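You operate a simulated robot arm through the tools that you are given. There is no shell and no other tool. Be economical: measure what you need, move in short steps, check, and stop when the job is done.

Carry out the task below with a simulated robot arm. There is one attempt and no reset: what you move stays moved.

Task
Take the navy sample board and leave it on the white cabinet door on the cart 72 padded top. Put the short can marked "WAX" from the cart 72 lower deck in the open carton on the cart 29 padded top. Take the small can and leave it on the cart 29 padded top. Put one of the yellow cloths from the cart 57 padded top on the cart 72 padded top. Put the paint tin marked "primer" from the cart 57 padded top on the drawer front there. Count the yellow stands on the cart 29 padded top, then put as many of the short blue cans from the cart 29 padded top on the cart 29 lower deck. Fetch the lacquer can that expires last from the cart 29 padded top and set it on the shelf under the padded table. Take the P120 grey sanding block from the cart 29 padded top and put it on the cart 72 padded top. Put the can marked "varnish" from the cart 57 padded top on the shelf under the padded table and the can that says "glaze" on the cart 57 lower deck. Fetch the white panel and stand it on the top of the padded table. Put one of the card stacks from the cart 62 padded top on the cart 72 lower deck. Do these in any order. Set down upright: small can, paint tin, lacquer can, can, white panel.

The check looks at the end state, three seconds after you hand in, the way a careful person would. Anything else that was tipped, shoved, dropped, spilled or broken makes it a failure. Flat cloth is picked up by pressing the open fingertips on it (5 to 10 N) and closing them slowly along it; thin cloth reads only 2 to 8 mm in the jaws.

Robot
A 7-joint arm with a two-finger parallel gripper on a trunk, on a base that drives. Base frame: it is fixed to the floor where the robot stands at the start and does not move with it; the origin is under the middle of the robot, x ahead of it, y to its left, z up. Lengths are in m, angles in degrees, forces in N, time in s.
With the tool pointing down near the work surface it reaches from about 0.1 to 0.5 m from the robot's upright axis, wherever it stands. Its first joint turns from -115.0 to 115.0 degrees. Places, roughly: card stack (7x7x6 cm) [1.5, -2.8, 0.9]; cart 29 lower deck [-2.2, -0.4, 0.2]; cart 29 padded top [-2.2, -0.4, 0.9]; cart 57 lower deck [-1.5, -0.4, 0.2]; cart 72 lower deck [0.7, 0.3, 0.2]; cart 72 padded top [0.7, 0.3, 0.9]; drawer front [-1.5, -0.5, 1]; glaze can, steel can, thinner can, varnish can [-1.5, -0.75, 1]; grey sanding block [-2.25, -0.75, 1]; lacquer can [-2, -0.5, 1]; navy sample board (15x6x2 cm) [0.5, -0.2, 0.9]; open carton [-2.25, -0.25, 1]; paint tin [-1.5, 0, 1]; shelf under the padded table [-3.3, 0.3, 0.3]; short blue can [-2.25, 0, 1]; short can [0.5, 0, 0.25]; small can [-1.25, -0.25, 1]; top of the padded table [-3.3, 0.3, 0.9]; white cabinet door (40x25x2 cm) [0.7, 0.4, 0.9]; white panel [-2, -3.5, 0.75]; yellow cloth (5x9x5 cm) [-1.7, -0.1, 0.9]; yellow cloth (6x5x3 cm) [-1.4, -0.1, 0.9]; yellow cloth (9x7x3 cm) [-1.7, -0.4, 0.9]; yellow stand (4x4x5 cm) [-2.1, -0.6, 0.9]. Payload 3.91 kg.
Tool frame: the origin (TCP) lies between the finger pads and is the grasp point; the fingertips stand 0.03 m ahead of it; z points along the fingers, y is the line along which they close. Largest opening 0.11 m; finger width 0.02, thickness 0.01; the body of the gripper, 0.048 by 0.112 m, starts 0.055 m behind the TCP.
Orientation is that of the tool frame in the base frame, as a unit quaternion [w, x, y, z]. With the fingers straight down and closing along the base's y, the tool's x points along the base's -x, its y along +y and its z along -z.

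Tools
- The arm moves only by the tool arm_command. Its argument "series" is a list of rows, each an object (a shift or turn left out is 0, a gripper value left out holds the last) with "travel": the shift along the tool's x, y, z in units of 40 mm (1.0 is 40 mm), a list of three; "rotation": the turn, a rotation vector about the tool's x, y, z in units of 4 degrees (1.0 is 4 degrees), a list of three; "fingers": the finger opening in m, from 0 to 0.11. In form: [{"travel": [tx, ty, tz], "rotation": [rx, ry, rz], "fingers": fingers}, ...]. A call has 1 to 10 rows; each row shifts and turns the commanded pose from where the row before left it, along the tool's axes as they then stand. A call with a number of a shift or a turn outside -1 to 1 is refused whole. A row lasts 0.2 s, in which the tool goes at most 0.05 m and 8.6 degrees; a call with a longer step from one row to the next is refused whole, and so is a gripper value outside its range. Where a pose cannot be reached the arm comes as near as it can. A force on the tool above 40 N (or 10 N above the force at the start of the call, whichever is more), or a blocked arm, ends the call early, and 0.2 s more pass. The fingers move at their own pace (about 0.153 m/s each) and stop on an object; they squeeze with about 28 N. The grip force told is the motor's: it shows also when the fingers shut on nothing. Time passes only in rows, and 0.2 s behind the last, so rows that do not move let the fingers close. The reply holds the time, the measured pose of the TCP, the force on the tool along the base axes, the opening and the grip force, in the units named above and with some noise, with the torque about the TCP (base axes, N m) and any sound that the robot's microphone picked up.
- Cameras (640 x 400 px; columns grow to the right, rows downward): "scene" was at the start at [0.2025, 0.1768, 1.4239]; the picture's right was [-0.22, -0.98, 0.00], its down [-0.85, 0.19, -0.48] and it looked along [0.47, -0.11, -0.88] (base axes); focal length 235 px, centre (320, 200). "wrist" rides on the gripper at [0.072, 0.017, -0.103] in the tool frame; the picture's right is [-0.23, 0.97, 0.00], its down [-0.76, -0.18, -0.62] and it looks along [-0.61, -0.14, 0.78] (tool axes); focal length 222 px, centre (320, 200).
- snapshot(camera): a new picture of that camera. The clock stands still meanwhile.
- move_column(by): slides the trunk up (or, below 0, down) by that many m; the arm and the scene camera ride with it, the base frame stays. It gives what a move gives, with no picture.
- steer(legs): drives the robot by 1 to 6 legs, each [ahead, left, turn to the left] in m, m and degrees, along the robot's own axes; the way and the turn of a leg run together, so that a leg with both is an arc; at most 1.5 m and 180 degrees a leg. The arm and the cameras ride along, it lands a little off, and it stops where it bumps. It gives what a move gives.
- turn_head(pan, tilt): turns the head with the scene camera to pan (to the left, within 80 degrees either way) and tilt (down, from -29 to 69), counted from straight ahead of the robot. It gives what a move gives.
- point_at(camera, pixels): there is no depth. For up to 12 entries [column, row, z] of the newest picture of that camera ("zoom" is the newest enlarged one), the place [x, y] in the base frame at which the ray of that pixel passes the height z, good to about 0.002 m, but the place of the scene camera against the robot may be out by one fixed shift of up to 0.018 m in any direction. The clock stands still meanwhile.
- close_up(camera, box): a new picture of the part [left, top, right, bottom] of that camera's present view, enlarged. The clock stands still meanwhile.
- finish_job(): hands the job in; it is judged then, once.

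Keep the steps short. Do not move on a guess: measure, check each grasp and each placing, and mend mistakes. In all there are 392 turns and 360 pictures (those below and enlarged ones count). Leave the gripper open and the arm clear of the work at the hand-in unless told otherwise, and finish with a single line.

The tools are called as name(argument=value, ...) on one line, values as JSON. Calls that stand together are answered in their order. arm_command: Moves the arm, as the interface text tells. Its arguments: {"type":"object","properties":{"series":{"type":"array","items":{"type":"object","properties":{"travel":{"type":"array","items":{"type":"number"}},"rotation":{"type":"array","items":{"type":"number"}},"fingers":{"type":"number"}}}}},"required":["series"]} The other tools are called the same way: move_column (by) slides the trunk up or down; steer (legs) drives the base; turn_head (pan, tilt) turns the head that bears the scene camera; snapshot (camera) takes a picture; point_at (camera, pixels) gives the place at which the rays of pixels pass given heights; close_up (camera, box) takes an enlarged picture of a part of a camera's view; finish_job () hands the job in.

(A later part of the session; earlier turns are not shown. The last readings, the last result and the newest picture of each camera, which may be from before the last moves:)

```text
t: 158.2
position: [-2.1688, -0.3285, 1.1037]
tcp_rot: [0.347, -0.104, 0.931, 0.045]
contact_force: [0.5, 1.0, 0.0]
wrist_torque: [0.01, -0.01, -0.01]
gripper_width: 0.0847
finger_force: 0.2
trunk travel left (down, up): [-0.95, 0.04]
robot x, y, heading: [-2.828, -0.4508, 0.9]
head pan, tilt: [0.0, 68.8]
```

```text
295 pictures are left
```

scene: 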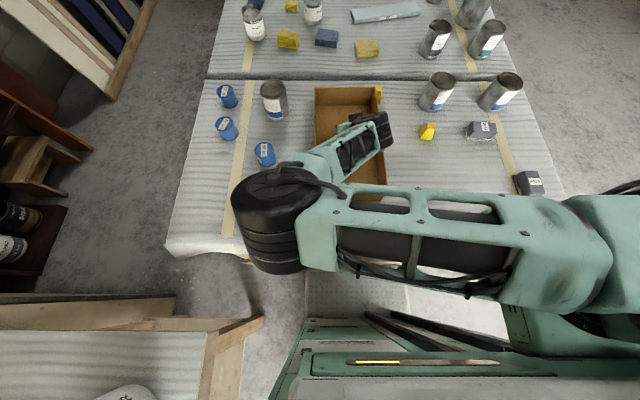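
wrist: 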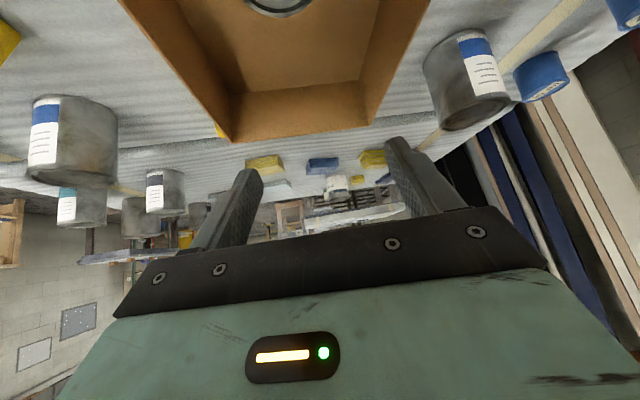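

WAX is upright in the carton. Next, the blue cans. I'll slide left 0.12 m (the padded table stays clear) and measure the cans.

steer(legs=[[0, 0.12, -0.5]])

snapshot(camera="scene")

snapshot(camera="wrist")

```text
t: 159.4
position: [-2.1698, -0.2128, 1.1039]
tcp_rot: [0.346, -0.101, 0.932, 0.044]
contact_force: [0.2, 0.2, 0.8]
wrist_torque: [0.04, 0.0, 0.04]
gripper_width: 0.085
finger_force: 0.0
trunk travel left (down, up): [-0.95, 0.04]
robot x, y, heading: [-2.8269, -0.327, 0.2]
head pan, tilt: [0.0, 68.8]
```

```text
294 pictures are left
```

scene: 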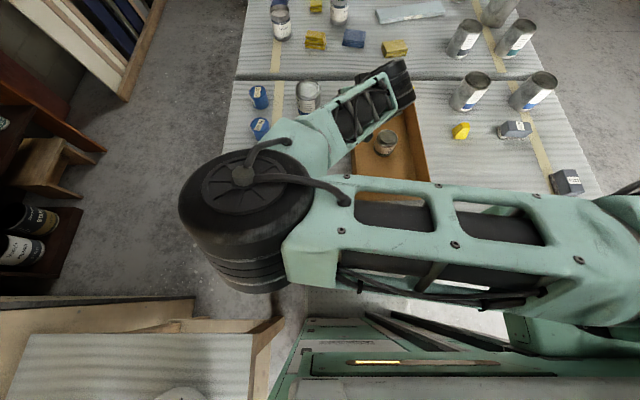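

```text
293 pictures are left
```

wrist: 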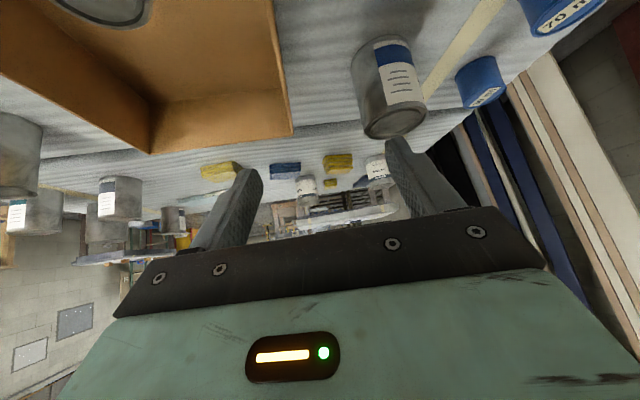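

The elbow is far out in this posture, so the blue cans are better taken from the north end later. I'll bring the tool back to vertical and to the right.

arm_command(series=[{"travel": [-0.3, -0.9, 0], "rotation": [0, 1, 0]}, {"travel": [-0.3, -0.9, 0], "rotation": [0, 1, 0]}, {"travel": [-0.3, -0.9, 0], "rotation": [0, 1, 0]}, {"travel": [-0.3, -0.9, 0], "rotation": [0, 1, 0]}, {"travel": [0, -0.9, -0.3], "rotation": [0, 1, 0]}, {"travel": [0, -0.9, -0.3], "rotation": [0, 1, 0]}, {"travel": [0, -0.9, 0], "rotation": [0, 1, 0]}, {"travel": [0, -0.9, 0], "rotation": [0, 1, 0]}, {"travel": [0, -0.9, 0], "rotation": [0, 1, 0]}, {"rotation": [0, 1, 0]}])

snapshot(camera="scene")

```text
t: 161.6
position: [-2.0681, -0.5227, 1.1492]
tcp_rot: [0.006, -0.109, 0.994, 0.006]
contact_force: [-0.2, -0.5, 0.9]
wrist_torque: [0.01, 0.0, -0.04]
gripper_width: 0.085
finger_force: 0.0
trunk travel left (down, up): [-0.95, 0.04]
robot x, y, heading: [-2.8248, -0.3282, 0.1]
head pan, tilt: [0.0, 68.8]
```

```text
292 pictures are left
```

scene: 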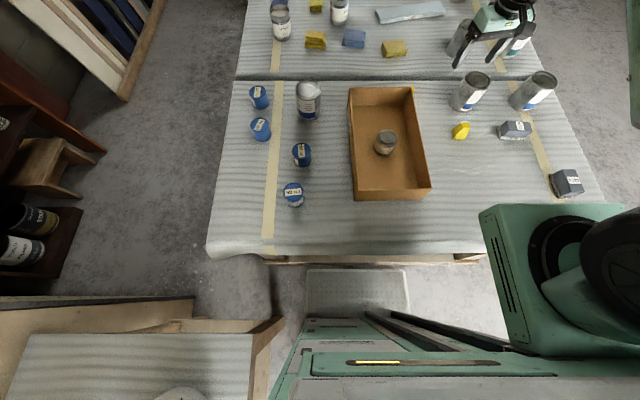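

Vertical reach here is about 0.75 m ahead. I'll zoom in on the lacquer labels from here.

close_up(camera="scene", box=[430, 50, 600, 210])

close_up(camera="scene", box=[240, 60, 360, 220])

```text
2.50 times, centred on (515, 130) of scene
```

zoom: 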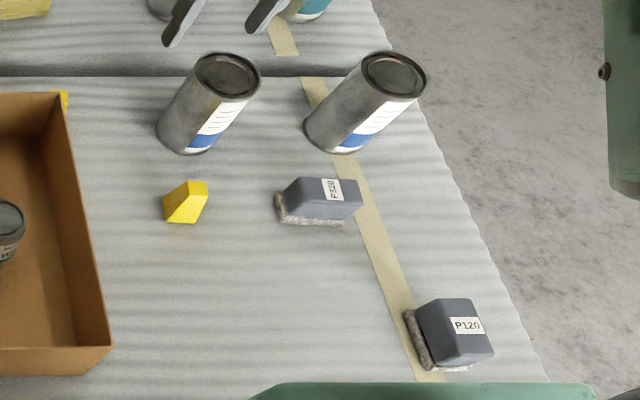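

```text
2.50 times, centred on (300, 140) of scene
```

zoom: 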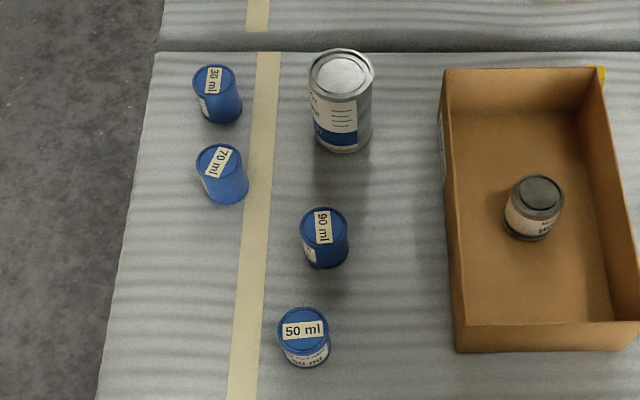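

The lacquer labels face south, so I'll read those from there. The P120 block is within reach now, and my yaw already fits it, so I'll measure it.

point_at(camera="scene", pixels=[[569, 182, 0.935], [565, 184, 0.91], [390, 137, 0.95], [293, 187, 0.95], [301, 148, 0.95]])

arm_command(series=[{"travel": [0.9, -0.6, 0], "fingers": 0.1}, {"travel": [0.9, -0.6, 0]}, {"travel": [0.9, -0.6, 0]}, {"travel": [0.9, -0.6, 0]}, {"travel": [0.7, -0.7, 0]}, {"travel": [0.7, -0.9, 0]}, {"travel": [0.5, -0.9, 0]}, {"travel": [0.5, -0.9, 0]}, {}])

snapshot(camera="wrist")

```text
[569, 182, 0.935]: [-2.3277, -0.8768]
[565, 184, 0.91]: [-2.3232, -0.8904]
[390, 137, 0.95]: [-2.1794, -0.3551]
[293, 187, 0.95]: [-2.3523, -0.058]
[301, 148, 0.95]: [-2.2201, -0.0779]
```

```text
t: 163.6
position: [-2.2516, -0.8003, 1.1415]
tcp_rot: [0.006, -0.111, 0.994, 0.006]
contact_force: [-0.6, -0.6, 0.2]
wrist_torque: [0.01, -0.03, 0.0]
gripper_width: 0.0999
finger_force: 0.1
trunk travel left (down, up): [-0.95, 0.04]
robot x, y, heading: [-2.8229, -0.3292, 0.2]
head pan, tilt: [0.0, 68.8]
```

```text
289 pictures are left
```

wrist: 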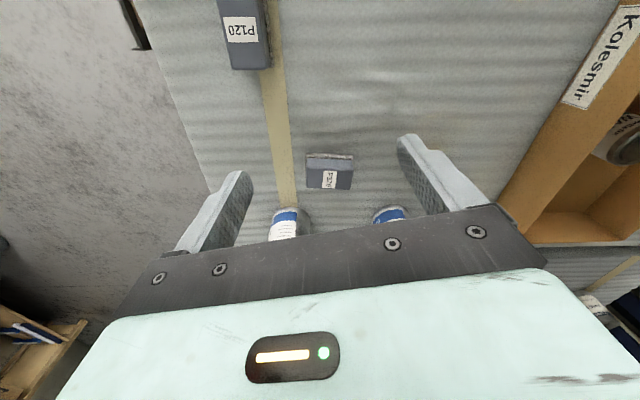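

point_at(camera="wrist", pixels=[[245, 33, 0.935], [228, 67, 0.935], [270, 67, 0.935], [329, 172, 0.935]])

```text
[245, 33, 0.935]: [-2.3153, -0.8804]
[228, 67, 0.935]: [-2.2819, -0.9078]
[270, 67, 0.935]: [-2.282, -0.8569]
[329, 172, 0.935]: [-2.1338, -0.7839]
```

arm_command(series=[{"rotation": [0, 0, 1]}, {"rotation": [0, 0, 1]}, {"rotation": [0, 0, 1]}, {"rotation": [0, 0.1, 0.2]}, {"travel": [0.8, -1, 0]}, {"travel": [0.85, -1, 0]}, {"travel": [0, 0, 1]}, {"travel": [0, 0, 1]}, {"travel": [0, 0, 1]}, {}])

snapshot(camera="wrist")

```text
refused: row 5 steps farther than a row can; nothing moved
```

```text
288 pictures are left
```

wrist: 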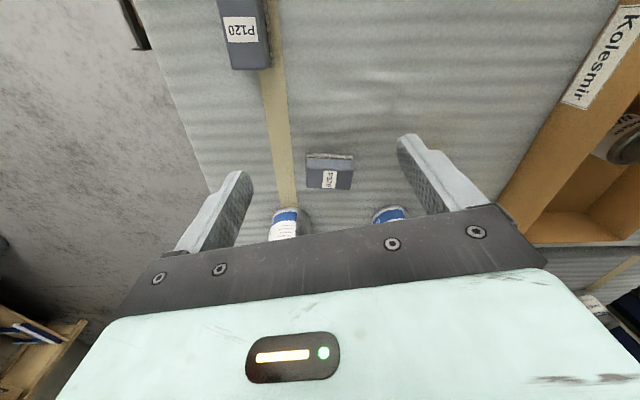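

The step was too long. I'll split it.

arm_command(series=[{"travel": [0.2, -0.3, 0], "rotation": [0, 0, 1]}, {"travel": [0.4, -0.5, 0], "rotation": [0, 0, 1]}, {"travel": [0.4, -0.5, 0], "rotation": [0, 0, 1]}, {"travel": [0.3, -0.35, 0.5], "rotation": [0, 0, 0.2]}, {"travel": [0.35, -0.4, 0.5]}, {"travel": [0, 0, 1]}, {"travel": [0, 0, 1]}, {"travel": [0, 0, 0.5]}, {}])

snapshot(camera="wrist")

```text
t: 165.6
position: [-2.308, -0.8859, 1.0008]
tcp_rot: [0.006, 0.001, 1.0, 0.007]
contact_force: [-0.5, -0.2, -0.5]
wrist_torque: [-0.01, 0.01, 0.0]
gripper_width: 0.1002
finger_force: 0.1
trunk travel left (down, up): [-0.95, 0.04]
robot x, y, heading: [-2.8251, -0.3296, 0.4]
head pan, tilt: [0.0, 68.8]
```

```text
287 pictures are left
```

wrist: 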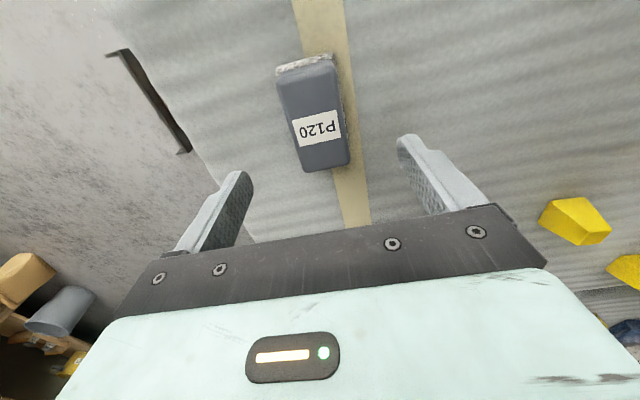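

point_at(camera="wrist", pixels=[[275, 82, 0.93], [331, 63, 0.93], [303, 172, 0.93], [349, 162, 0.93]])

```text
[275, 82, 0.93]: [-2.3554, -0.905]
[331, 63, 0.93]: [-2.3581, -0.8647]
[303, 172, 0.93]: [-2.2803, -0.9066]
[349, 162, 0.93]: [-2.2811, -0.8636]
```

Aligned. I'll shift 1 cm back, descend and close.

arm_command(series=[{"travel": [0.27, 0, 0.7]}, {"travel": [0, 0, 0.8]}, {"travel": [0, 0, 0.25]}, {"fingers": 0.03}, {"fingers": 0.03}, {"fingers": 0.03}])

arm_command(series=[{"travel": [0, 0, -0.5]}, {"travel": [0, 0, -1]}, {"travel": [0, 0, -1]}, {"travel": [0, 0, -1]}, {}])

snapshot(camera="wrist")

```text
t: 167.0
position: [-2.3182, -0.885, 0.9297]
tcp_rot: [0.005, 0.001, 1.0, 0.008]
contact_force: [-0.2, -0.8, 0.1]
wrist_torque: [-0.02, 0.03, 0.0]
gripper_width: 0.0493
finger_force: 28.4
trunk travel left (down, up): [-0.95, 0.04]
robot x, y, heading: [-2.827, -0.3285, 0.1]
head pan, tilt: [0.0, 68.8]
```

```text
t: 168.2
position: [-2.3182, -0.8877, 1.07]
tcp_rot: [0.006, 0.002, 1.0, 0.007]
contact_force: [-0.6, 0.6, -1.2]
wrist_torque: [0.0, 0.0, 0.01]
gripper_width: 0.0492
finger_force: 28.1
trunk travel left (down, up): [-0.95, 0.04]
robot x, y, heading: [-2.8276, -0.3269, 0.2]
head pan, tilt: [0.0, 68.8]
```

```text
286 pictures are left
```

wrist: 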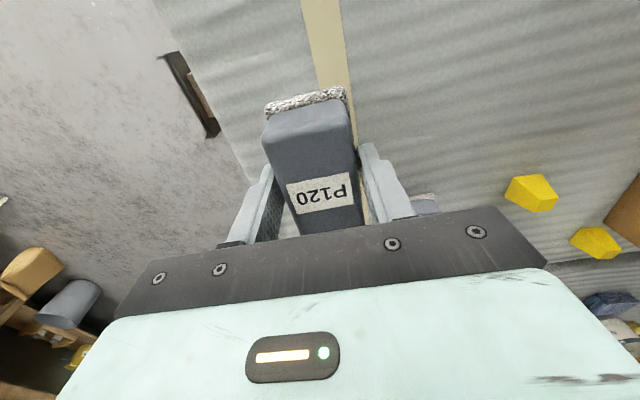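

P120 is held. I'll drive south and stop below the cart to read the lacquer labels.

steer(legs=[[0, -1.42, 0], [0.7, 0, 0]])

turn_head(pan=80, tilt=25)

snapshot(camera="scene")

```text
t: 178.9
position: [-1.6099, -2.3236, 1.0703]
tcp_rot: [0.006, -0.003, 1.0, 0.007]
contact_force: [-0.4, -0.6, -1.3]
wrist_torque: [-0.01, -0.01, 0.0]
gripper_width: 0.0491
finger_force: 28.3
trunk travel left (down, up): [-0.95, 0.04]
robot x, y, heading: [-2.1232, -1.7675, 0.5]
head pan, tilt: [0.0, 68.8]
```

```text
t: 180.4
position: [-1.6096, -2.3237, 1.07]
tcp_rot: [0.006, -0.004, 1.0, 0.008]
contact_force: [-0.4, -0.3, -0.8]
wrist_torque: [-0.01, 0.02, -0.01]
gripper_width: 0.049
finger_force: 28.0
trunk travel left (down, up): [-0.95, 0.04]
robot x, y, heading: [-2.1199, -1.7649, 0.7]
head pan, tilt: [80.0, 25.0]
```

```text
285 pictures are left
```

scene: 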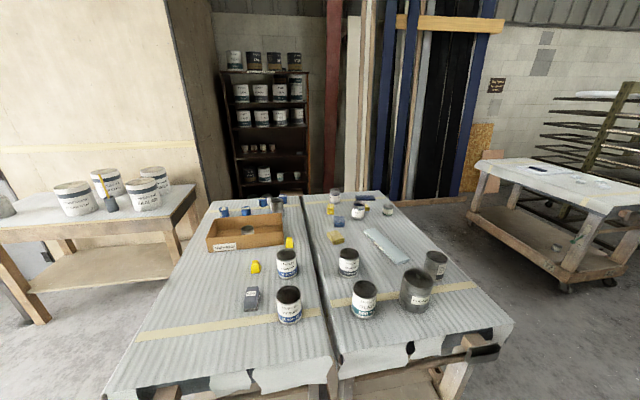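

close_up(camera="scene", box=[260, 230, 460, 330])

close_up(camera="scene", box=[200, 180, 400, 260])

point_at(camera="scene", pixels=[[286, 250, 1.0], [289, 295, 1.0], [348, 250, 1.0], [364, 287, 1.0], [417, 275, 1.0], [437, 258, 1.0], [370, 232, 0.91], [408, 262, 0.91], [240, 393, 0.87], [514, 325, 0.87], [102, 395, 0.87], [150, 320, 0.888]])

```text
3.20 times, centred on (360, 280) of scene
```

zoom: 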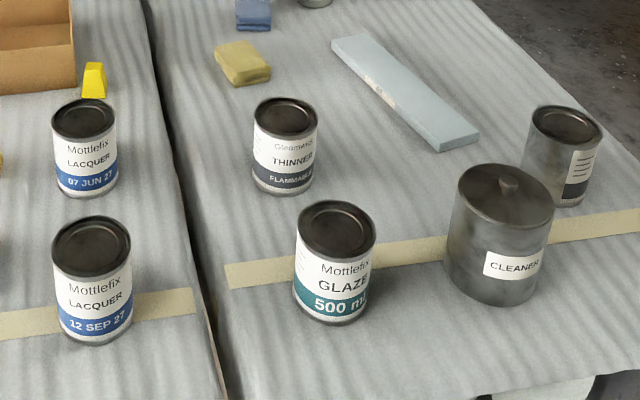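

```text
3.20 times, centred on (300, 220) of scene
```

zoom: 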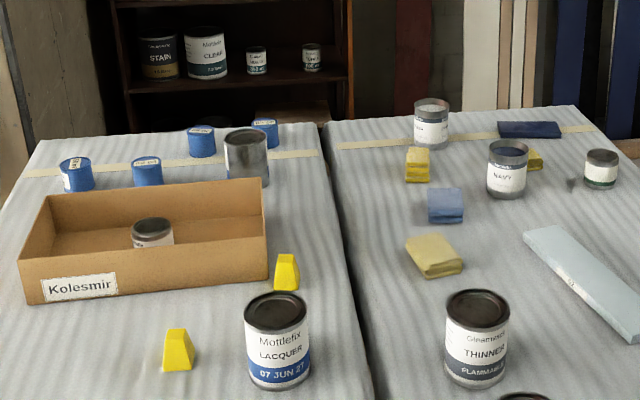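

```text
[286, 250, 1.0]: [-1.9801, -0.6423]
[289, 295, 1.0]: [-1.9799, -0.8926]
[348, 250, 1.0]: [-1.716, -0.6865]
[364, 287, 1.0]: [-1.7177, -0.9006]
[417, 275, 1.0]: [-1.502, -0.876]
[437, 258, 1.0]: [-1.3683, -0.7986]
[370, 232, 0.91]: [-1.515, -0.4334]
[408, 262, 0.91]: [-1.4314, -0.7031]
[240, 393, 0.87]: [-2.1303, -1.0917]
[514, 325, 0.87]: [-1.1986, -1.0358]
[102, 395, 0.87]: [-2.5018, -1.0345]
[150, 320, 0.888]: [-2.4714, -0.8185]
```

07 JUN 27 and 12 SEP 27; the third (label facing north-east) gets read later. Now to cart 72 with the block.

steer(legs=[[1.47, 0, -0.6], [0, 1.2, 0], [0, 0.93, 0], [0.45, 0, 0]])

turn_head(pan=-20, tilt=50)

snapshot(camera="scene")

```text
t: 200.1
position: [0.2981, -0.206, 1.0696]
tcp_rot: [0.006, 0.003, 1.0, 0.007]
contact_force: [-0.1, 0.2, 0.1]
wrist_torque: [0.02, -0.02, 0.01]
gripper_width: 0.0491
finger_force: 28.4
trunk travel left (down, up): [-0.95, 0.04]
robot x, y, heading: [-0.2094, 0.3604, -0.2]
head pan, tilt: [80.0, 25.0]
```

```text
t: 201.8
position: [0.3001, -0.2059, 1.0697]
tcp_rot: [0.006, 0.003, 1.0, 0.008]
contact_force: [0.0, -0.6, -0.5]
wrist_torque: [0.0, -0.01, 0.04]
gripper_width: 0.0492
finger_force: 28.4
trunk travel left (down, up): [-0.95, 0.04]
robot x, y, heading: [-0.2081, 0.3591, 0.1]
head pan, tilt: [-20.0, 50.0]
```

```text
282 pictures are left
```

scene: 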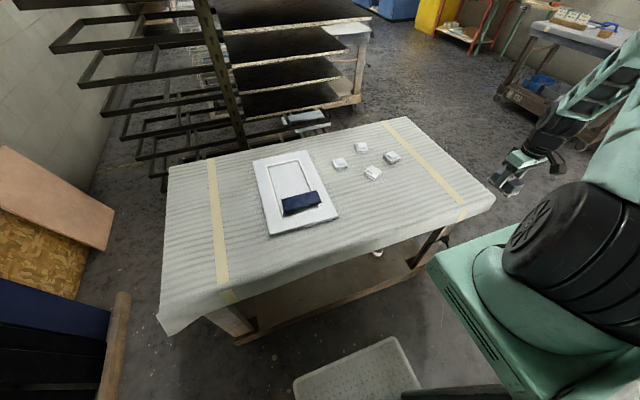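

Ahead 0.2 m, then lower over the free right front area.

steer(legs=[[0.2, 0.02, 0]])

arm_command(series=[{"travel": [0, 0, 1]}, {"travel": [0, 0, 1]}, {"travel": [0, 0, 1]}, {"travel": [0, 0, 0.25]}, {}])

arm_command(series=[{"travel": [0, 0, 0.1]}, {"travel": [0, 0, 0.1]}, {"travel": [0, 0, 0.1]}])

```text
t: 203.4
position: [0.4982, -0.1866, 1.0699]
tcp_rot: [0.006, 0.002, 1.0, 0.007]
contact_force: [-0.8, -0.9, -0.6]
wrist_torque: [0.0, -0.03, -0.02]
gripper_width: 0.049
finger_force: 28.2
trunk travel left (down, up): [-0.95, 0.04]
robot x, y, heading: [-0.0078, 0.3779, -0.1]
head pan, tilt: [-20.0, 50.0]
```

```text
t: 204.6
position: [0.4992, -0.184, 0.9397]
tcp_rot: [0.007, 0.003, 1.0, 0.008]
contact_force: [-0.5, 0.4, -0.6]
wrist_torque: [-0.02, 0.0, 0.01]
gripper_width: 0.0495
finger_force: 28.0
trunk travel left (down, up): [-0.95, 0.04]
robot x, y, heading: [-0.0066, 0.3793, -0.2]
head pan, tilt: [-20.0, 50.0]
```

```text
t: 205.4
position: [0.5, -0.1853, 0.9298]
tcp_rot: [0.006, 0.003, 1.0, 0.008]
contact_force: [-2.1, 3.2, 15.1]
wrist_torque: [0.03, 0.18, 0.0]
gripper_width: 0.0493
finger_force: 28.4
trunk travel left (down, up): [-0.95, 0.04]
robot x, y, heading: [-0.0098, 0.3737, -0.0]
head pan, tilt: [-20.0, 50.0]
```

Contact. I'll release and rise.

arm_command(series=[{"travel": [0, 0, -0.05], "fingers": 0.1}, {"fingers": 0.1}, {"travel": [0, 0, -0.8]}, {"travel": [0, 0, -1]}, {"travel": [0, 0, -1]}, {"travel": [0, 0, -1]}, {}])

snapshot(camera="wrist")

```text
t: 207.0
position: [0.4971, -0.1863, 1.0825]
tcp_rot: [0.007, 0.002, 1.0, 0.008]
contact_force: [-0.8, -0.3, 0.2]
wrist_torque: [0.01, 0.01, 0.0]
gripper_width: 0.1
finger_force: 0.0
trunk travel left (down, up): [-0.95, 0.04]
robot x, y, heading: [-0.0054, 0.3735, -0.1]
head pan, tilt: [-20.0, 50.0]
```

```text
281 pictures are left
```

wrist: 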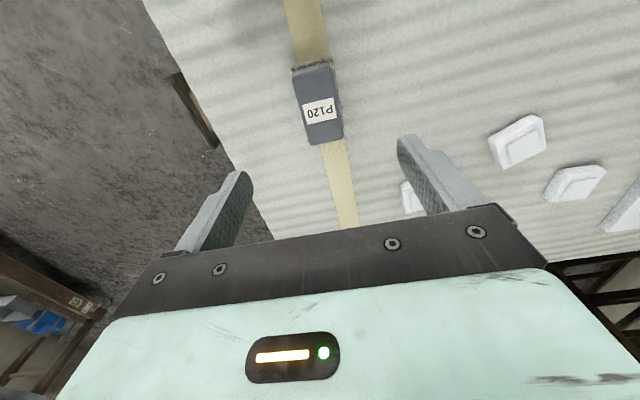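

P120 is done. Next, a card stack from cart 62. I'll drive south-east and look.

steer(legs=[[-0.45, 0, 0], [0, -1.3, 0], [0, -0.55, 0], [0.9, 0, 0]])

turn_head(pan=-45, tilt=30)

snapshot(camera="scene")

```text
t: 223.0
position: [0.8887, -2.0689, 1.0818]
tcp_rot: [0.006, 0.016, 1.0, 0.008]
contact_force: [-0.7, 0.3, -0.1]
wrist_torque: [0.02, 0.02, -0.02]
gripper_width: 0.1
finger_force: 0.1
trunk travel left (down, up): [-0.95, 0.04]
robot x, y, heading: [0.3993, -1.4873, -1.6]
head pan, tilt: [-20.0, 50.0]
```

```text
t: 223.9
position: [0.8891, -2.0686, 1.0822]
tcp_rot: [0.007, 0.017, 1.0, 0.007]
contact_force: [-0.7, 0.2, -0.4]
wrist_torque: [-0.01, -0.04, 0.0]
gripper_width: 0.1
finger_force: 0.0
trunk travel left (down, up): [-0.95, 0.04]
robot x, y, heading: [0.3999, -1.4926, -1.6]
head pan, tilt: [-45.0, 30.0]
```

```text
280 pictures are left
```

scene: 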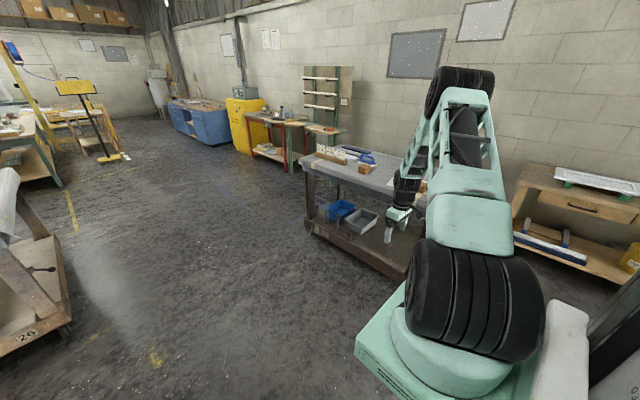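

close_up(camera="scene", box=[280, 130, 440, 230])

point_at(camera="scene", pixels=[[303, 168, 0.87], [345, 147, 0.88], [310, 235, 0.05], [364, 170, 0.92], [420, 186, 0.92]])

```text
4.00 times, centred on (360, 180) of scene
```

zoom: 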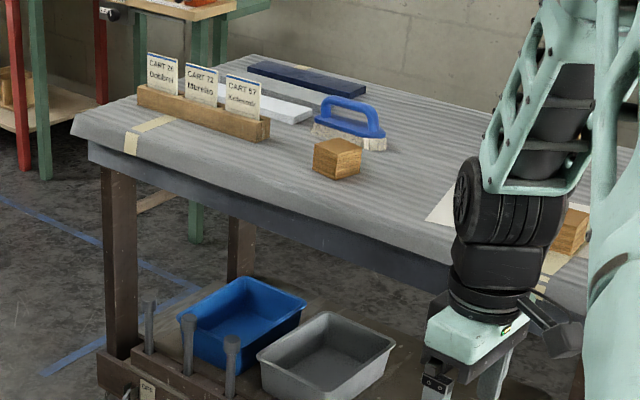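

```text
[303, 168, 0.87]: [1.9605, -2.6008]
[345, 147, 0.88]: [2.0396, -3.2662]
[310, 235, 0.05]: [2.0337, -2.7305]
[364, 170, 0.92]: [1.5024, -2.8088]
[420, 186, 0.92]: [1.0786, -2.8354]
```

The brown cubes on cart 62 look like the card stacks (one near (1.50,-2.81)). I'll turn to face it and position.

steer(legs=[[0, 0, -88.4], [0.55, 0, 0], [0, 1.22, 0]])

turn_head(pan=-5, tilt=50)

snapshot(camera="scene")

```text
t: 236.7
position: [1.0584, -2.5695, 1.0818]
tcp_rot: [0.009, 0.709, 0.706, 0.0]
contact_force: [0.2, 0.1, -0.9]
wrist_torque: [-0.03, 0.02, 0.0]
gripper_width: 0.0999
finger_force: 0.1
trunk travel left (down, up): [-0.95, 0.04]
robot x, y, heading: [1.6175, -2.0622, -89.8]
head pan, tilt: [-45.0, 30.0]
```

```text
t: 237.8
position: [1.0582, -2.5675, 1.082]
tcp_rot: [0.01, 0.708, 0.706, 0.002]
contact_force: [-0.1, 0.3, -0.7]
wrist_torque: [-0.01, -0.01, 0.02]
gripper_width: 0.0997
finger_force: 0.0
trunk travel left (down, up): [-0.95, 0.04]
robot x, y, heading: [1.6214, -2.0642, -89.9]
head pan, tilt: [-5.0, 50.0]
```

```text
278 pictures are left
```

scene: 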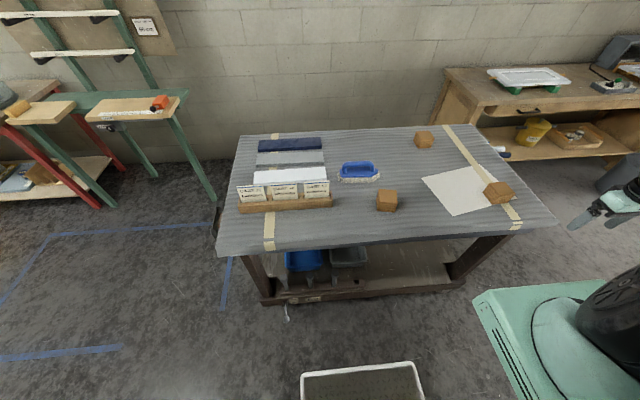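

close_up(camera="scene", box=[230, 125, 530, 225])

point_at(camera="scene", pixels=[[387, 197, 0.93], [377, 192, 0.94], [397, 192, 0.94], [376, 208, 0.88], [397, 211, 0.88], [217, 256, 0.88], [560, 225, 0.88], [270, 300, 0.15], [490, 188, 0.93]])

```text
2.13 times, centred on (380, 175) of scene
```

zoom: 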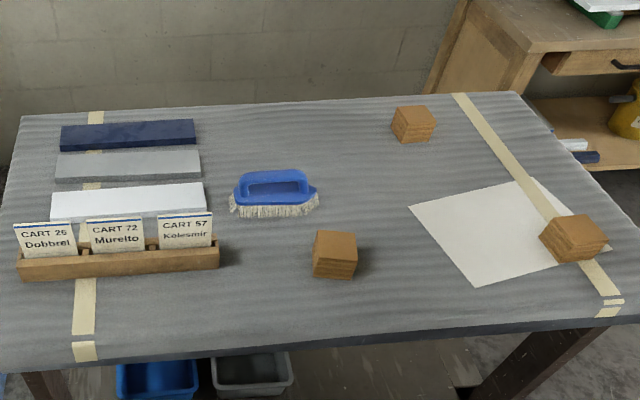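

```text
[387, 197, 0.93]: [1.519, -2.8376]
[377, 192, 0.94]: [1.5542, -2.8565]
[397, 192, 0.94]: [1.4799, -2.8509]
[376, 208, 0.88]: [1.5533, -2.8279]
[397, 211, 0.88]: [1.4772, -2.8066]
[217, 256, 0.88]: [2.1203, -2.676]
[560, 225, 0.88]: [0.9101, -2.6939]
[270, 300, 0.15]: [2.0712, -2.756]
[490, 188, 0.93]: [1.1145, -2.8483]
```

Those are layered card stacks. I'll approach the near one at about (1.53,-2.85).

steer(legs=[[0.18, 0, 0]])

arm_command(series=[{"travel": [0, 1, 0]}, {"travel": [0, 1, 0]}, {"travel": [0, 1, 0]}, {"travel": [0, 1, 0]}, {"travel": [0, 1, 0]}, {"travel": [0, 1, 0]}, {"travel": [0, 1, 0]}, {"travel": [0, 1, 0]}, {"travel": [0, 1, 0]}, {"travel": [0, 1, 0]}])

arm_command(series=[{"travel": [-0.4, 0.9, 0], "fingers": 0.11}, {"travel": [-0.5, 0.6, 0]}, {}])

snapshot(camera="wrist")

```text
t: 239.3
position: [1.0575, -2.7471, 1.0823]
tcp_rot: [0.01, 0.708, 0.706, 0.001]
contact_force: [-0.6, -0.8, -0.4]
wrist_torque: [0.0, -0.01, -0.01]
gripper_width: 0.0999
finger_force: 0.0
trunk travel left (down, up): [-0.95, 0.04]
robot x, y, heading: [1.618, -2.2439, -89.9]
head pan, tilt: [-5.0, 50.0]
```

```text
t: 241.5
position: [1.4577, -2.7489, 1.0894]
tcp_rot: [0.011, 0.709, 0.705, 0.001]
contact_force: [-0.5, 0.3, -0.6]
wrist_torque: [0.0, -0.02, 0.02]
gripper_width: 0.0999
finger_force: 0.0
trunk travel left (down, up): [-0.95, 0.04]
robot x, y, heading: [1.6196, -2.244, -90.0]
head pan, tilt: [-5.0, 50.0]
```

```text
t: 242.3
position: [1.5187, -2.7849, 1.0905]
tcp_rot: [0.011, 0.708, 0.706, 0.001]
contact_force: [0.4, 0.3, 0.5]
wrist_torque: [-0.03, -0.01, -0.05]
gripper_width: 0.11
finger_force: 0.1
trunk travel left (down, up): [-0.95, 0.04]
robot x, y, heading: [1.6191, -2.2424, -89.9]
head pan, tilt: [-5.0, 50.0]
```

```text
276 pictures are left
```

wrist: 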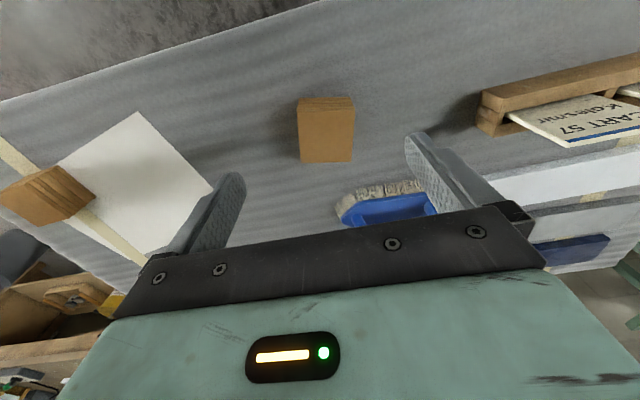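

point_at(camera="wrist", pixels=[[298, 112, 0.945], [354, 108, 0.945], [302, 161, 0.945], [352, 162, 0.945]])

close_up(camera="wrist", box=[270, 80, 390, 180])

```text
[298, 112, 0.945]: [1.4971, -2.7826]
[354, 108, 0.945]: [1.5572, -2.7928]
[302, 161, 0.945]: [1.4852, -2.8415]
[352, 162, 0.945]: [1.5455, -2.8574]
```

```text
4.00 times, centred on (330, 130) of wrist
```

zoom: 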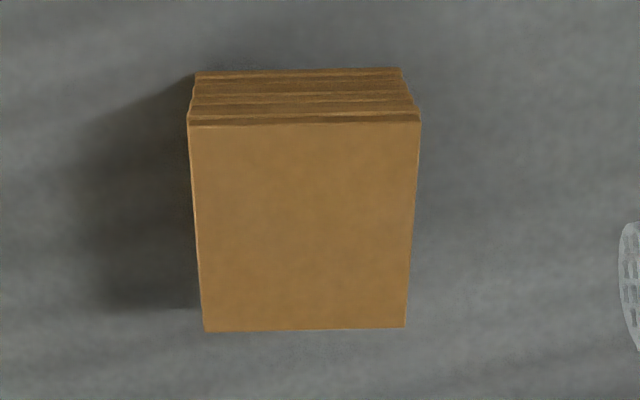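

Stack centre is (1.521,-2.819), turned about 11°. I'll align and descend.

arm_command(series=[{"travel": [-0.85, 0, 0], "rotation": [0, 0.3, 1]}, {"rotation": [0, 0, 1]}, {"travel": [0, 0, 0.5], "rotation": [0, 0, 0.9]}, {"travel": [0, 0, 1]}, {"travel": [0, 0, 1]}, {"travel": [0, 0, 0.8]}, {}])

snapshot(camera="wrist")

```text
t: 243.9
position: [1.5204, -2.8176, 0.9594]
tcp_rot: [0.002, 0.776, 0.631, 0.009]
contact_force: [-0.6, -0.5, -0.8]
wrist_torque: [-0.02, -0.01, 0.0]
gripper_width: 0.1105
finger_force: 0.0
trunk travel left (down, up): [-0.95, 0.04]
robot x, y, heading: [1.6169, -2.2377, -89.9]
head pan, tilt: [-5.0, 50.0]
```

```text
274 pictures are left
```

wrist: 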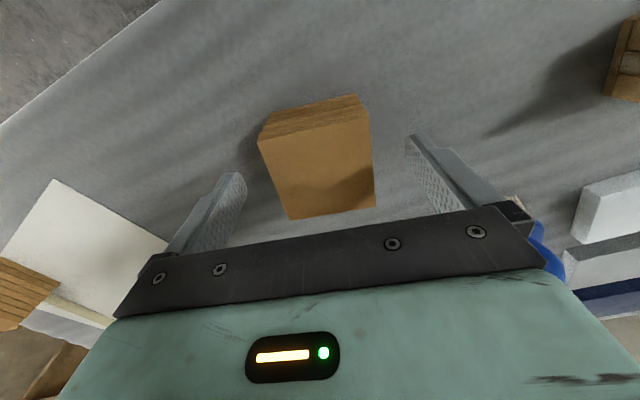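

point_at(camera="wrist", pixels=[[257, 143, 0.94], [369, 121, 0.94], [288, 218, 0.94], [375, 207, 0.94]])

```text
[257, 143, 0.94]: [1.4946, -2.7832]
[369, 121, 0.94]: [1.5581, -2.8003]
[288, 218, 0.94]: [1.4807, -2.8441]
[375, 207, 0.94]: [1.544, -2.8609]
```

arm_command(series=[{"travel": [0, 0, 0.3], "rotation": [0, 0, 0.7]}, {"travel": [0, 0, 0.3]}, {"travel": [0, 0, 0.15]}, {"travel": [0, 0, 0.1]}, {"fingers": 0.04}, {"fingers": 0.04}, {"fingers": 0.04}])

arm_command(series=[{"travel": [0, 0, -0.3]}, {"travel": [0, 0, -0.8]}, {"travel": [0, 0, -1]}, {}])

snapshot(camera="wrist")

```text
t: 245.5
position: [1.5199, -2.8186, 0.9246]
tcp_rot: [0.002, 0.791, 0.611, 0.009]
contact_force: [-0.4, 0.6, -0.5]
wrist_torque: [0.07, 0.04, 0.01]
gripper_width: 0.0661
finger_force: 28.4
trunk travel left (down, up): [-0.95, 0.04]
robot x, y, heading: [1.6191, -2.2375, -90.0]
head pan, tilt: [-5.0, 50.0]
```

```text
t: 246.5
position: [1.5197, -2.8171, 1.0106]
tcp_rot: [0.002, 0.791, 0.611, 0.009]
contact_force: [0.7, 0.3, -2.0]
wrist_torque: [0.0, -0.04, -0.02]
gripper_width: 0.0663
finger_force: 27.9
trunk travel left (down, up): [-0.95, 0.04]
robot x, y, heading: [1.6192, -2.2426, -90.2]
head pan, tilt: [-5.0, 50.0]
```

```text
273 pictures are left
```

wrist: 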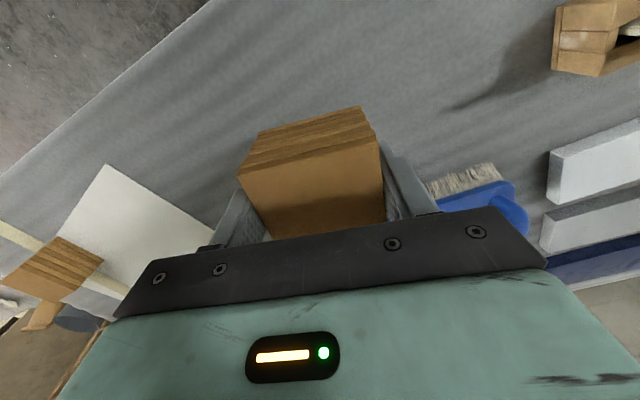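

The stack is held whole. I'll bring it to the west side of cart 72.

steer(legs=[[-0.75, 0, 0], [0, -1.2, 0], [0, -1.07, 0], [0, 0, 90], [0, 1.2, 0], [0, 0.55, 0]])

move_column(by=-0.4)

move_column(by=-0.25)

turn_head(pan=-10, tilt=30)

snapshot(camera="scene")

```text
t: 273.6
position: [-0.0908, 0.1702, 1.0095]
tcp_rot: [-0.005, 0.117, 0.993, 0.007]
contact_force: [1.1, -0.5, -1.2]
wrist_torque: [0.0, 0.0, 0.0]
gripper_width: 0.0657
finger_force: 28.3
trunk travel left (down, up): [-0.95, 0.04]
robot x, y, heading: [-0.6698, 0.2601, 1.1]
head pan, tilt: [-5.0, 50.0]
```

```text
t: 277.4
position: [-0.0898, 0.1709, 0.6103]
tcp_rot: [-0.005, 0.119, 0.993, 0.007]
contact_force: [-0.1, -0.1, -0.9]
wrist_torque: [0.0, 0.02, -0.02]
gripper_width: 0.0658
finger_force: 27.6
trunk travel left (down, up): [-0.55, 0.44]
robot x, y, heading: [-0.6686, 0.2617, 0.7]
head pan, tilt: [-5.0, 50.0]
```

```text
t: 280.0
position: [-0.0895, 0.1715, 0.3588]
tcp_rot: [-0.005, 0.118, 0.993, 0.008]
contact_force: [-0.5, -0.2, -1.4]
wrist_torque: [0.05, 0.02, 0.0]
gripper_width: 0.0658
finger_force: 27.8
trunk travel left (down, up): [-0.3, 0.69]
robot x, y, heading: [-0.6694, 0.2613, 1.0]
head pan, tilt: [-5.0, 50.0]
```

```text
t: 280.8
position: [-0.0891, 0.1704, 0.3593]
tcp_rot: [-0.005, 0.119, 0.993, 0.007]
contact_force: [-0.4, -0.9, -0.7]
wrist_torque: [0.0, 0.02, 0.02]
gripper_width: 0.0657
finger_force: 28.2
trunk travel left (down, up): [-0.3, 0.69]
robot x, y, heading: [-0.667, 0.2601, 1.0]
head pan, tilt: [-10.0, 30.0]
```

```text
272 pictures are left
```

scene: 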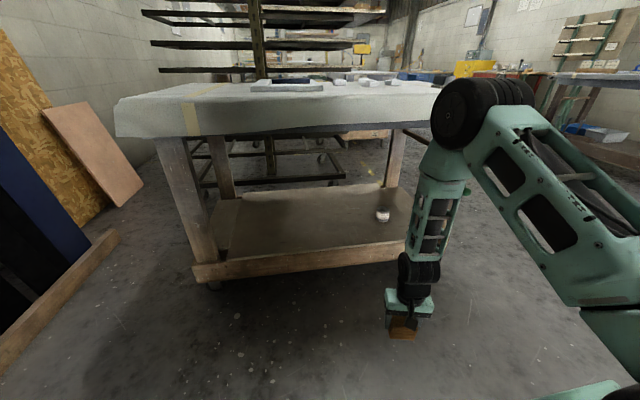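

The elbow is too high for going under the table. I'll raise the tool relative to the trunk, lower the trunk fully, and stretch forward.

arm_command(series=[{"travel": [-0.3, 0, -0.9]}, {"travel": [-0.3, 0, -0.9]}, {"travel": [-0.3, 0, -0.9]}, {"travel": [-0.3, 0, -0.9]}, {"travel": [-0.3, 0, -0.9]}, {"travel": [-0.3, 0, -0.9]}, {"travel": [0, 0, -0.9]}, {}])

move_column(by=-0.3)

snapshot(camera="scene")

```text
t: 282.6
position: [-0.0191, 0.1518, 0.6116]
tcp_rot: [-0.005, 0.119, 0.993, 0.008]
contact_force: [0.2, 1.2, -1.6]
wrist_torque: [-0.01, 0.04, 0.0]
gripper_width: 0.0654
finger_force: 27.7
trunk travel left (down, up): [-0.3, 0.69]
robot x, y, heading: [-0.6671, 0.2558, 1.1]
head pan, tilt: [-10.0, 30.0]
```

```text
t: 285.6
position: [-0.0188, 0.1513, 0.3116]
tcp_rot: [-0.004, 0.118, 0.993, 0.008]
contact_force: [0.2, 0.7, -1.7]
wrist_torque: [0.03, 0.0, 0.01]
gripper_width: 0.0656
finger_force: 28.3
trunk travel left (down, up): [0.0, 0.99]
robot x, y, heading: [-0.6651, 0.2606, 1.2]
head pan, tilt: [-10.0, 30.0]
```

```text
271 pictures are left
```

scene: 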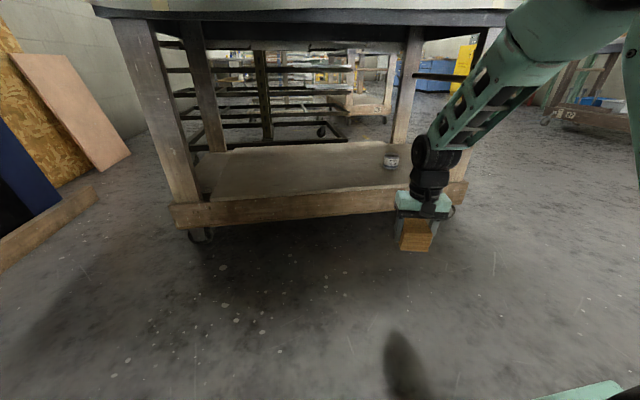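

arm_command(series=[{"travel": [0, 0, -0.5]}, {}])

steer(legs=[[0.3, 0, 0]])

turn_head(pan=-30, tilt=5)

snapshot(camera="scene")

snapshot(camera="wrist")

```text
t: 286.2
position: [-0.0187, 0.1501, 0.3326]
tcp_rot: [-0.006, 0.118, 0.993, 0.007]
contact_force: [-0.3, 0.4, -1.3]
wrist_torque: [0.01, 0.03, 0.03]
gripper_width: 0.0655
finger_force: 28.0
trunk travel left (down, up): [0.0, 0.99]
robot x, y, heading: [-0.6696, 0.2572, 0.9]
head pan, tilt: [-10.0, 30.0]
```

```text
t: 288.2
position: [0.2756, 0.1561, 0.3324]
tcp_rot: [-0.005, 0.118, 0.993, 0.008]
contact_force: [0.0, -1.3, -0.8]
wrist_torque: [-0.01, -0.01, 0.03]
gripper_width: 0.0653
finger_force: 28.2
trunk travel left (down, up): [0.0, 0.99]
robot x, y, heading: [-0.3702, 0.2677, 1.0]
head pan, tilt: [-10.0, 30.0]
```

```text
t: 289.1
position: [0.2754, 0.1559, 0.3311]
tcp_rot: [-0.005, 0.118, 0.993, 0.008]
contact_force: [-0.5, 0.0, -1.5]
wrist_torque: [0.03, 0.01, -0.04]
gripper_width: 0.0656
finger_force: 28.1
trunk travel left (down, up): [0.0, 0.99]
robot x, y, heading: [-0.3702, 0.264, 1.0]
head pan, tilt: [-30.0, 5.0]
```

```text
270 pictures are left
```

scene: 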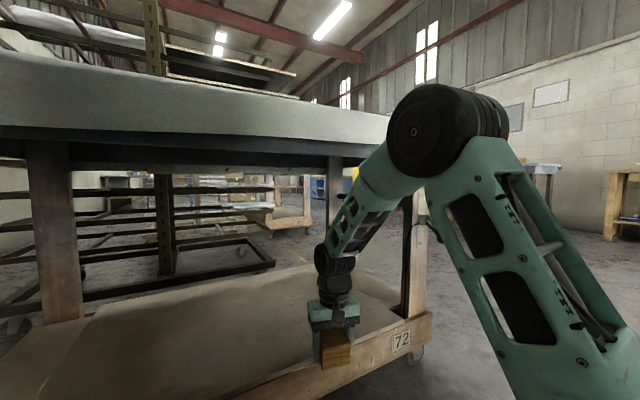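

```text
269 pictures are left
```

wrist: 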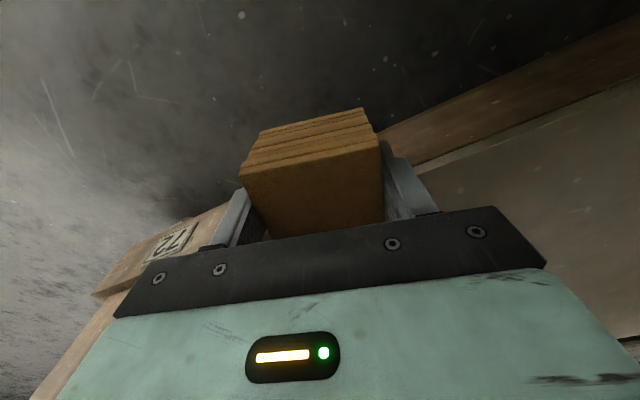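

The elbow is well clear of the table edge. Advance 0.115 m.

steer(legs=[[0.115, 0, -0.5]])

snapshot(camera="wrist")

snapshot(camera="scene")

```text
t: 290.4
position: [0.3891, 0.1522, 0.3321]
tcp_rot: [-0.005, 0.122, 0.992, 0.008]
contact_force: [1.3, -0.4, -2.6]
wrist_torque: [-0.04, 0.02, 0.0]
gripper_width: 0.0653
finger_force: 28.0
trunk travel left (down, up): [0.0, 0.99]
robot x, y, heading: [-0.2642, 0.2673, 0.4]
head pan, tilt: [-30.0, 5.0]
```

```text
268 pictures are left
```

wrist: 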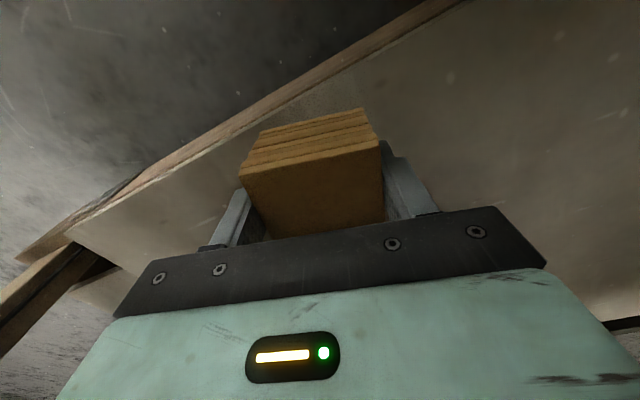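

```text
267 pictures are left
```

scene: 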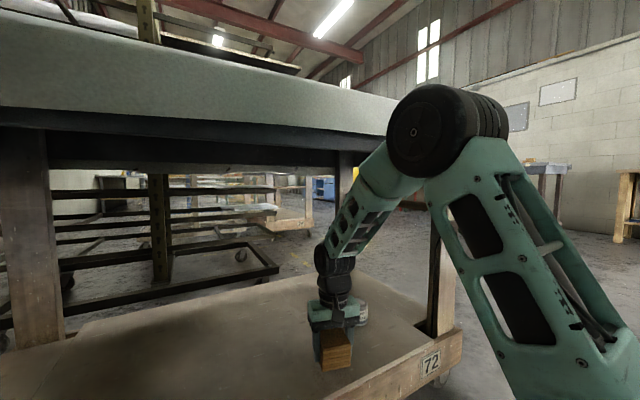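

The stack is over the deck. Lower to contact.

arm_command(series=[{"travel": [0, 0, 0.6]}, {"travel": [0, 0, 0.3]}, {"travel": [0, 0, 0.15]}, {"travel": [0, 0, 0.1]}, {}])

arm_command(series=[{"travel": [0, 0, 0.1]}, {"travel": [0, 0, 0.1]}, {"travel": [0, 0, 0.1]}, {"travel": [0, 0, 0.1]}])

```text
t: 291.6
position: [0.3884, 0.1548, 0.2854]
tcp_rot: [-0.005, 0.122, 0.993, 0.007]
contact_force: [-2.7, 0.4, 6.6]
wrist_torque: [-0.3, -0.07, -0.06]
gripper_width: 0.0654
finger_force: 28.1
trunk travel left (down, up): [0.0, 0.99]
robot x, y, heading: [-0.2652, 0.2662, 0.7]
head pan, tilt: [-30.0, 5.0]
```

```text
t: 292.1
position: [0.3885, 0.1535, 0.2826]
tcp_rot: [-0.002, 0.122, 0.993, 0.008]
contact_force: [-8.5, 0.0, 25.9]
wrist_torque: [-0.77, 0.49, -0.21]
gripper_width: 0.0659
finger_force: 28.1
trunk travel left (down, up): [0.0, 0.99]
robot x, y, heading: [-0.2641, 0.2709, 0.8]
head pan, tilt: [-30.0, 5.0]
stopped in row 2: the force on the tool passed its limit at 47 N (the readings are from after the stop); the commanded pose is now the measured one
```

arm_command(series=[{"travel": [0, 0, -0.06], "fingers": 0.1}, {"fingers": 0.1}, {"travel": [0, 0, -0.7]}, {"travel": [0, 0, -0.9]}, {"travel": [0.4, 0, -0.6]}, {}])

snapshot(camera="wrist")

```text
t: 293.5
position: [0.3735, 0.1574, 0.3711]
tcp_rot: [-0.003, 0.122, 0.992, 0.007]
contact_force: [0.8, -0.5, -0.2]
wrist_torque: [-0.06, 0.01, 0.02]
gripper_width: 0.1
finger_force: 0.1
trunk travel left (down, up): [0.0, 0.99]
robot x, y, heading: [-0.2604, 0.2675, 0.5]
head pan, tilt: [-30.0, 5.0]
```

```text
266 pictures are left
```

wrist: 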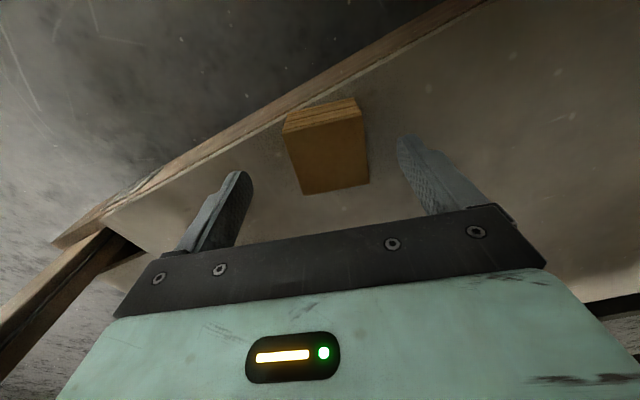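

close_up(camera="wrist", box=[240, 60, 420, 210])

```text
2.67 times, centred on (330, 135) of wrist
```

zoom: 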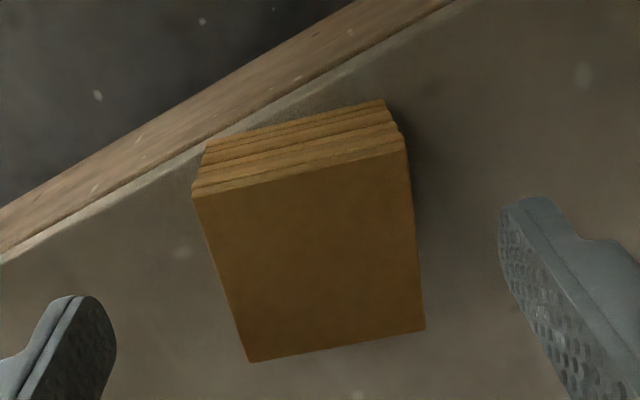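

The stack sits flat on the deck. Next are the cart 57 items: back off, raise the trunk, and turn around to its east side.

steer(legs=[[-0.42, 0, 0]])

move_column(by=0.4)

move_column(by=0.4)

steer(legs=[[0, 0, 179.3], [0.03, 0.5, 0]])

turn_head(pan=0, tilt=50)

snapshot(camera="scene")

```text
t: 296.1
position: [-0.0526, 0.1501, 0.3712]
tcp_rot: [-0.002, 0.123, 0.992, 0.008]
contact_force: [-0.1, -0.1, 0.3]
wrist_torque: [0.0, 0.0, 0.01]
gripper_width: 0.1002
finger_force: 0.1
trunk travel left (down, up): [0.0, 0.99]
robot x, y, heading: [-0.6864, 0.2639, 0.3]
head pan, tilt: [-30.0, 5.0]
```

```text
t: 300.0
position: [-0.0528, 0.151, 0.7709]
tcp_rot: [-0.002, 0.123, 0.992, 0.007]
contact_force: [0.2, -0.8, 0.6]
wrist_torque: [-0.03, -0.01, -0.01]
gripper_width: 0.1
finger_force: 0.0
trunk travel left (down, up): [-0.4, 0.59]
robot x, y, heading: [-0.686, 0.2643, 0.6]
head pan, tilt: [-30.0, 5.0]
```

```text
t: 303.8
position: [-0.0532, 0.1504, 1.1707]
tcp_rot: [-0.003, 0.123, 0.992, 0.007]
contact_force: [-0.9, -0.3, 0.3]
wrist_torque: [-0.02, 0.04, -0.01]
gripper_width: 0.1
finger_force: 0.1
trunk travel left (down, up): [-0.8, 0.19]
robot x, y, heading: [-0.6883, 0.2625, 0.6]
head pan, tilt: [-30.0, 5.0]
```

```text
t: 314.1
position: [-1.3536, -0.1099, 1.1711]
tcp_rot: [0.008, 0.991, -0.134, 0.002]
contact_force: [-0.1, 0.0, 0.5]
wrist_torque: [-0.02, 0.0, -0.04]
gripper_width: 0.1
finger_force: 0.0
trunk travel left (down, up): [-0.8, 0.19]
robot x, y, heading: [-0.7227, -0.2363, 179.2]
head pan, tilt: [-30.0, 5.0]
```

```text
t: 315.2
position: [-1.3542, -0.1103, 1.1705]
tcp_rot: [0.007, 0.991, -0.134, 0.003]
contact_force: [0.8, -0.5, 0.5]
wrist_torque: [0.04, 0.01, 0.0]
gripper_width: 0.1002
finger_force: 0.0
trunk travel left (down, up): [-0.8, 0.19]
robot x, y, heading: [-0.7251, -0.2343, 179.1]
head pan, tilt: [0.0, 50.0]
```

```text
264 pictures are left
```

scene: 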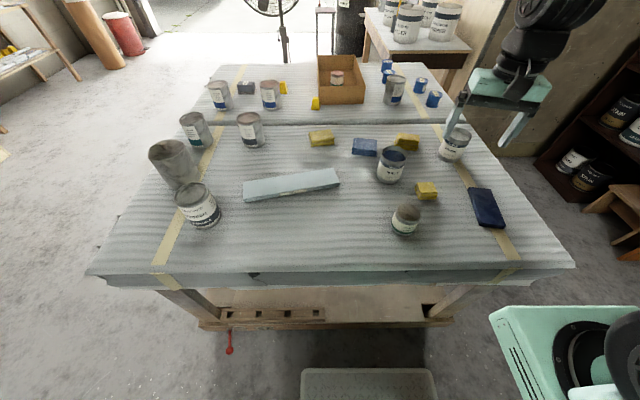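

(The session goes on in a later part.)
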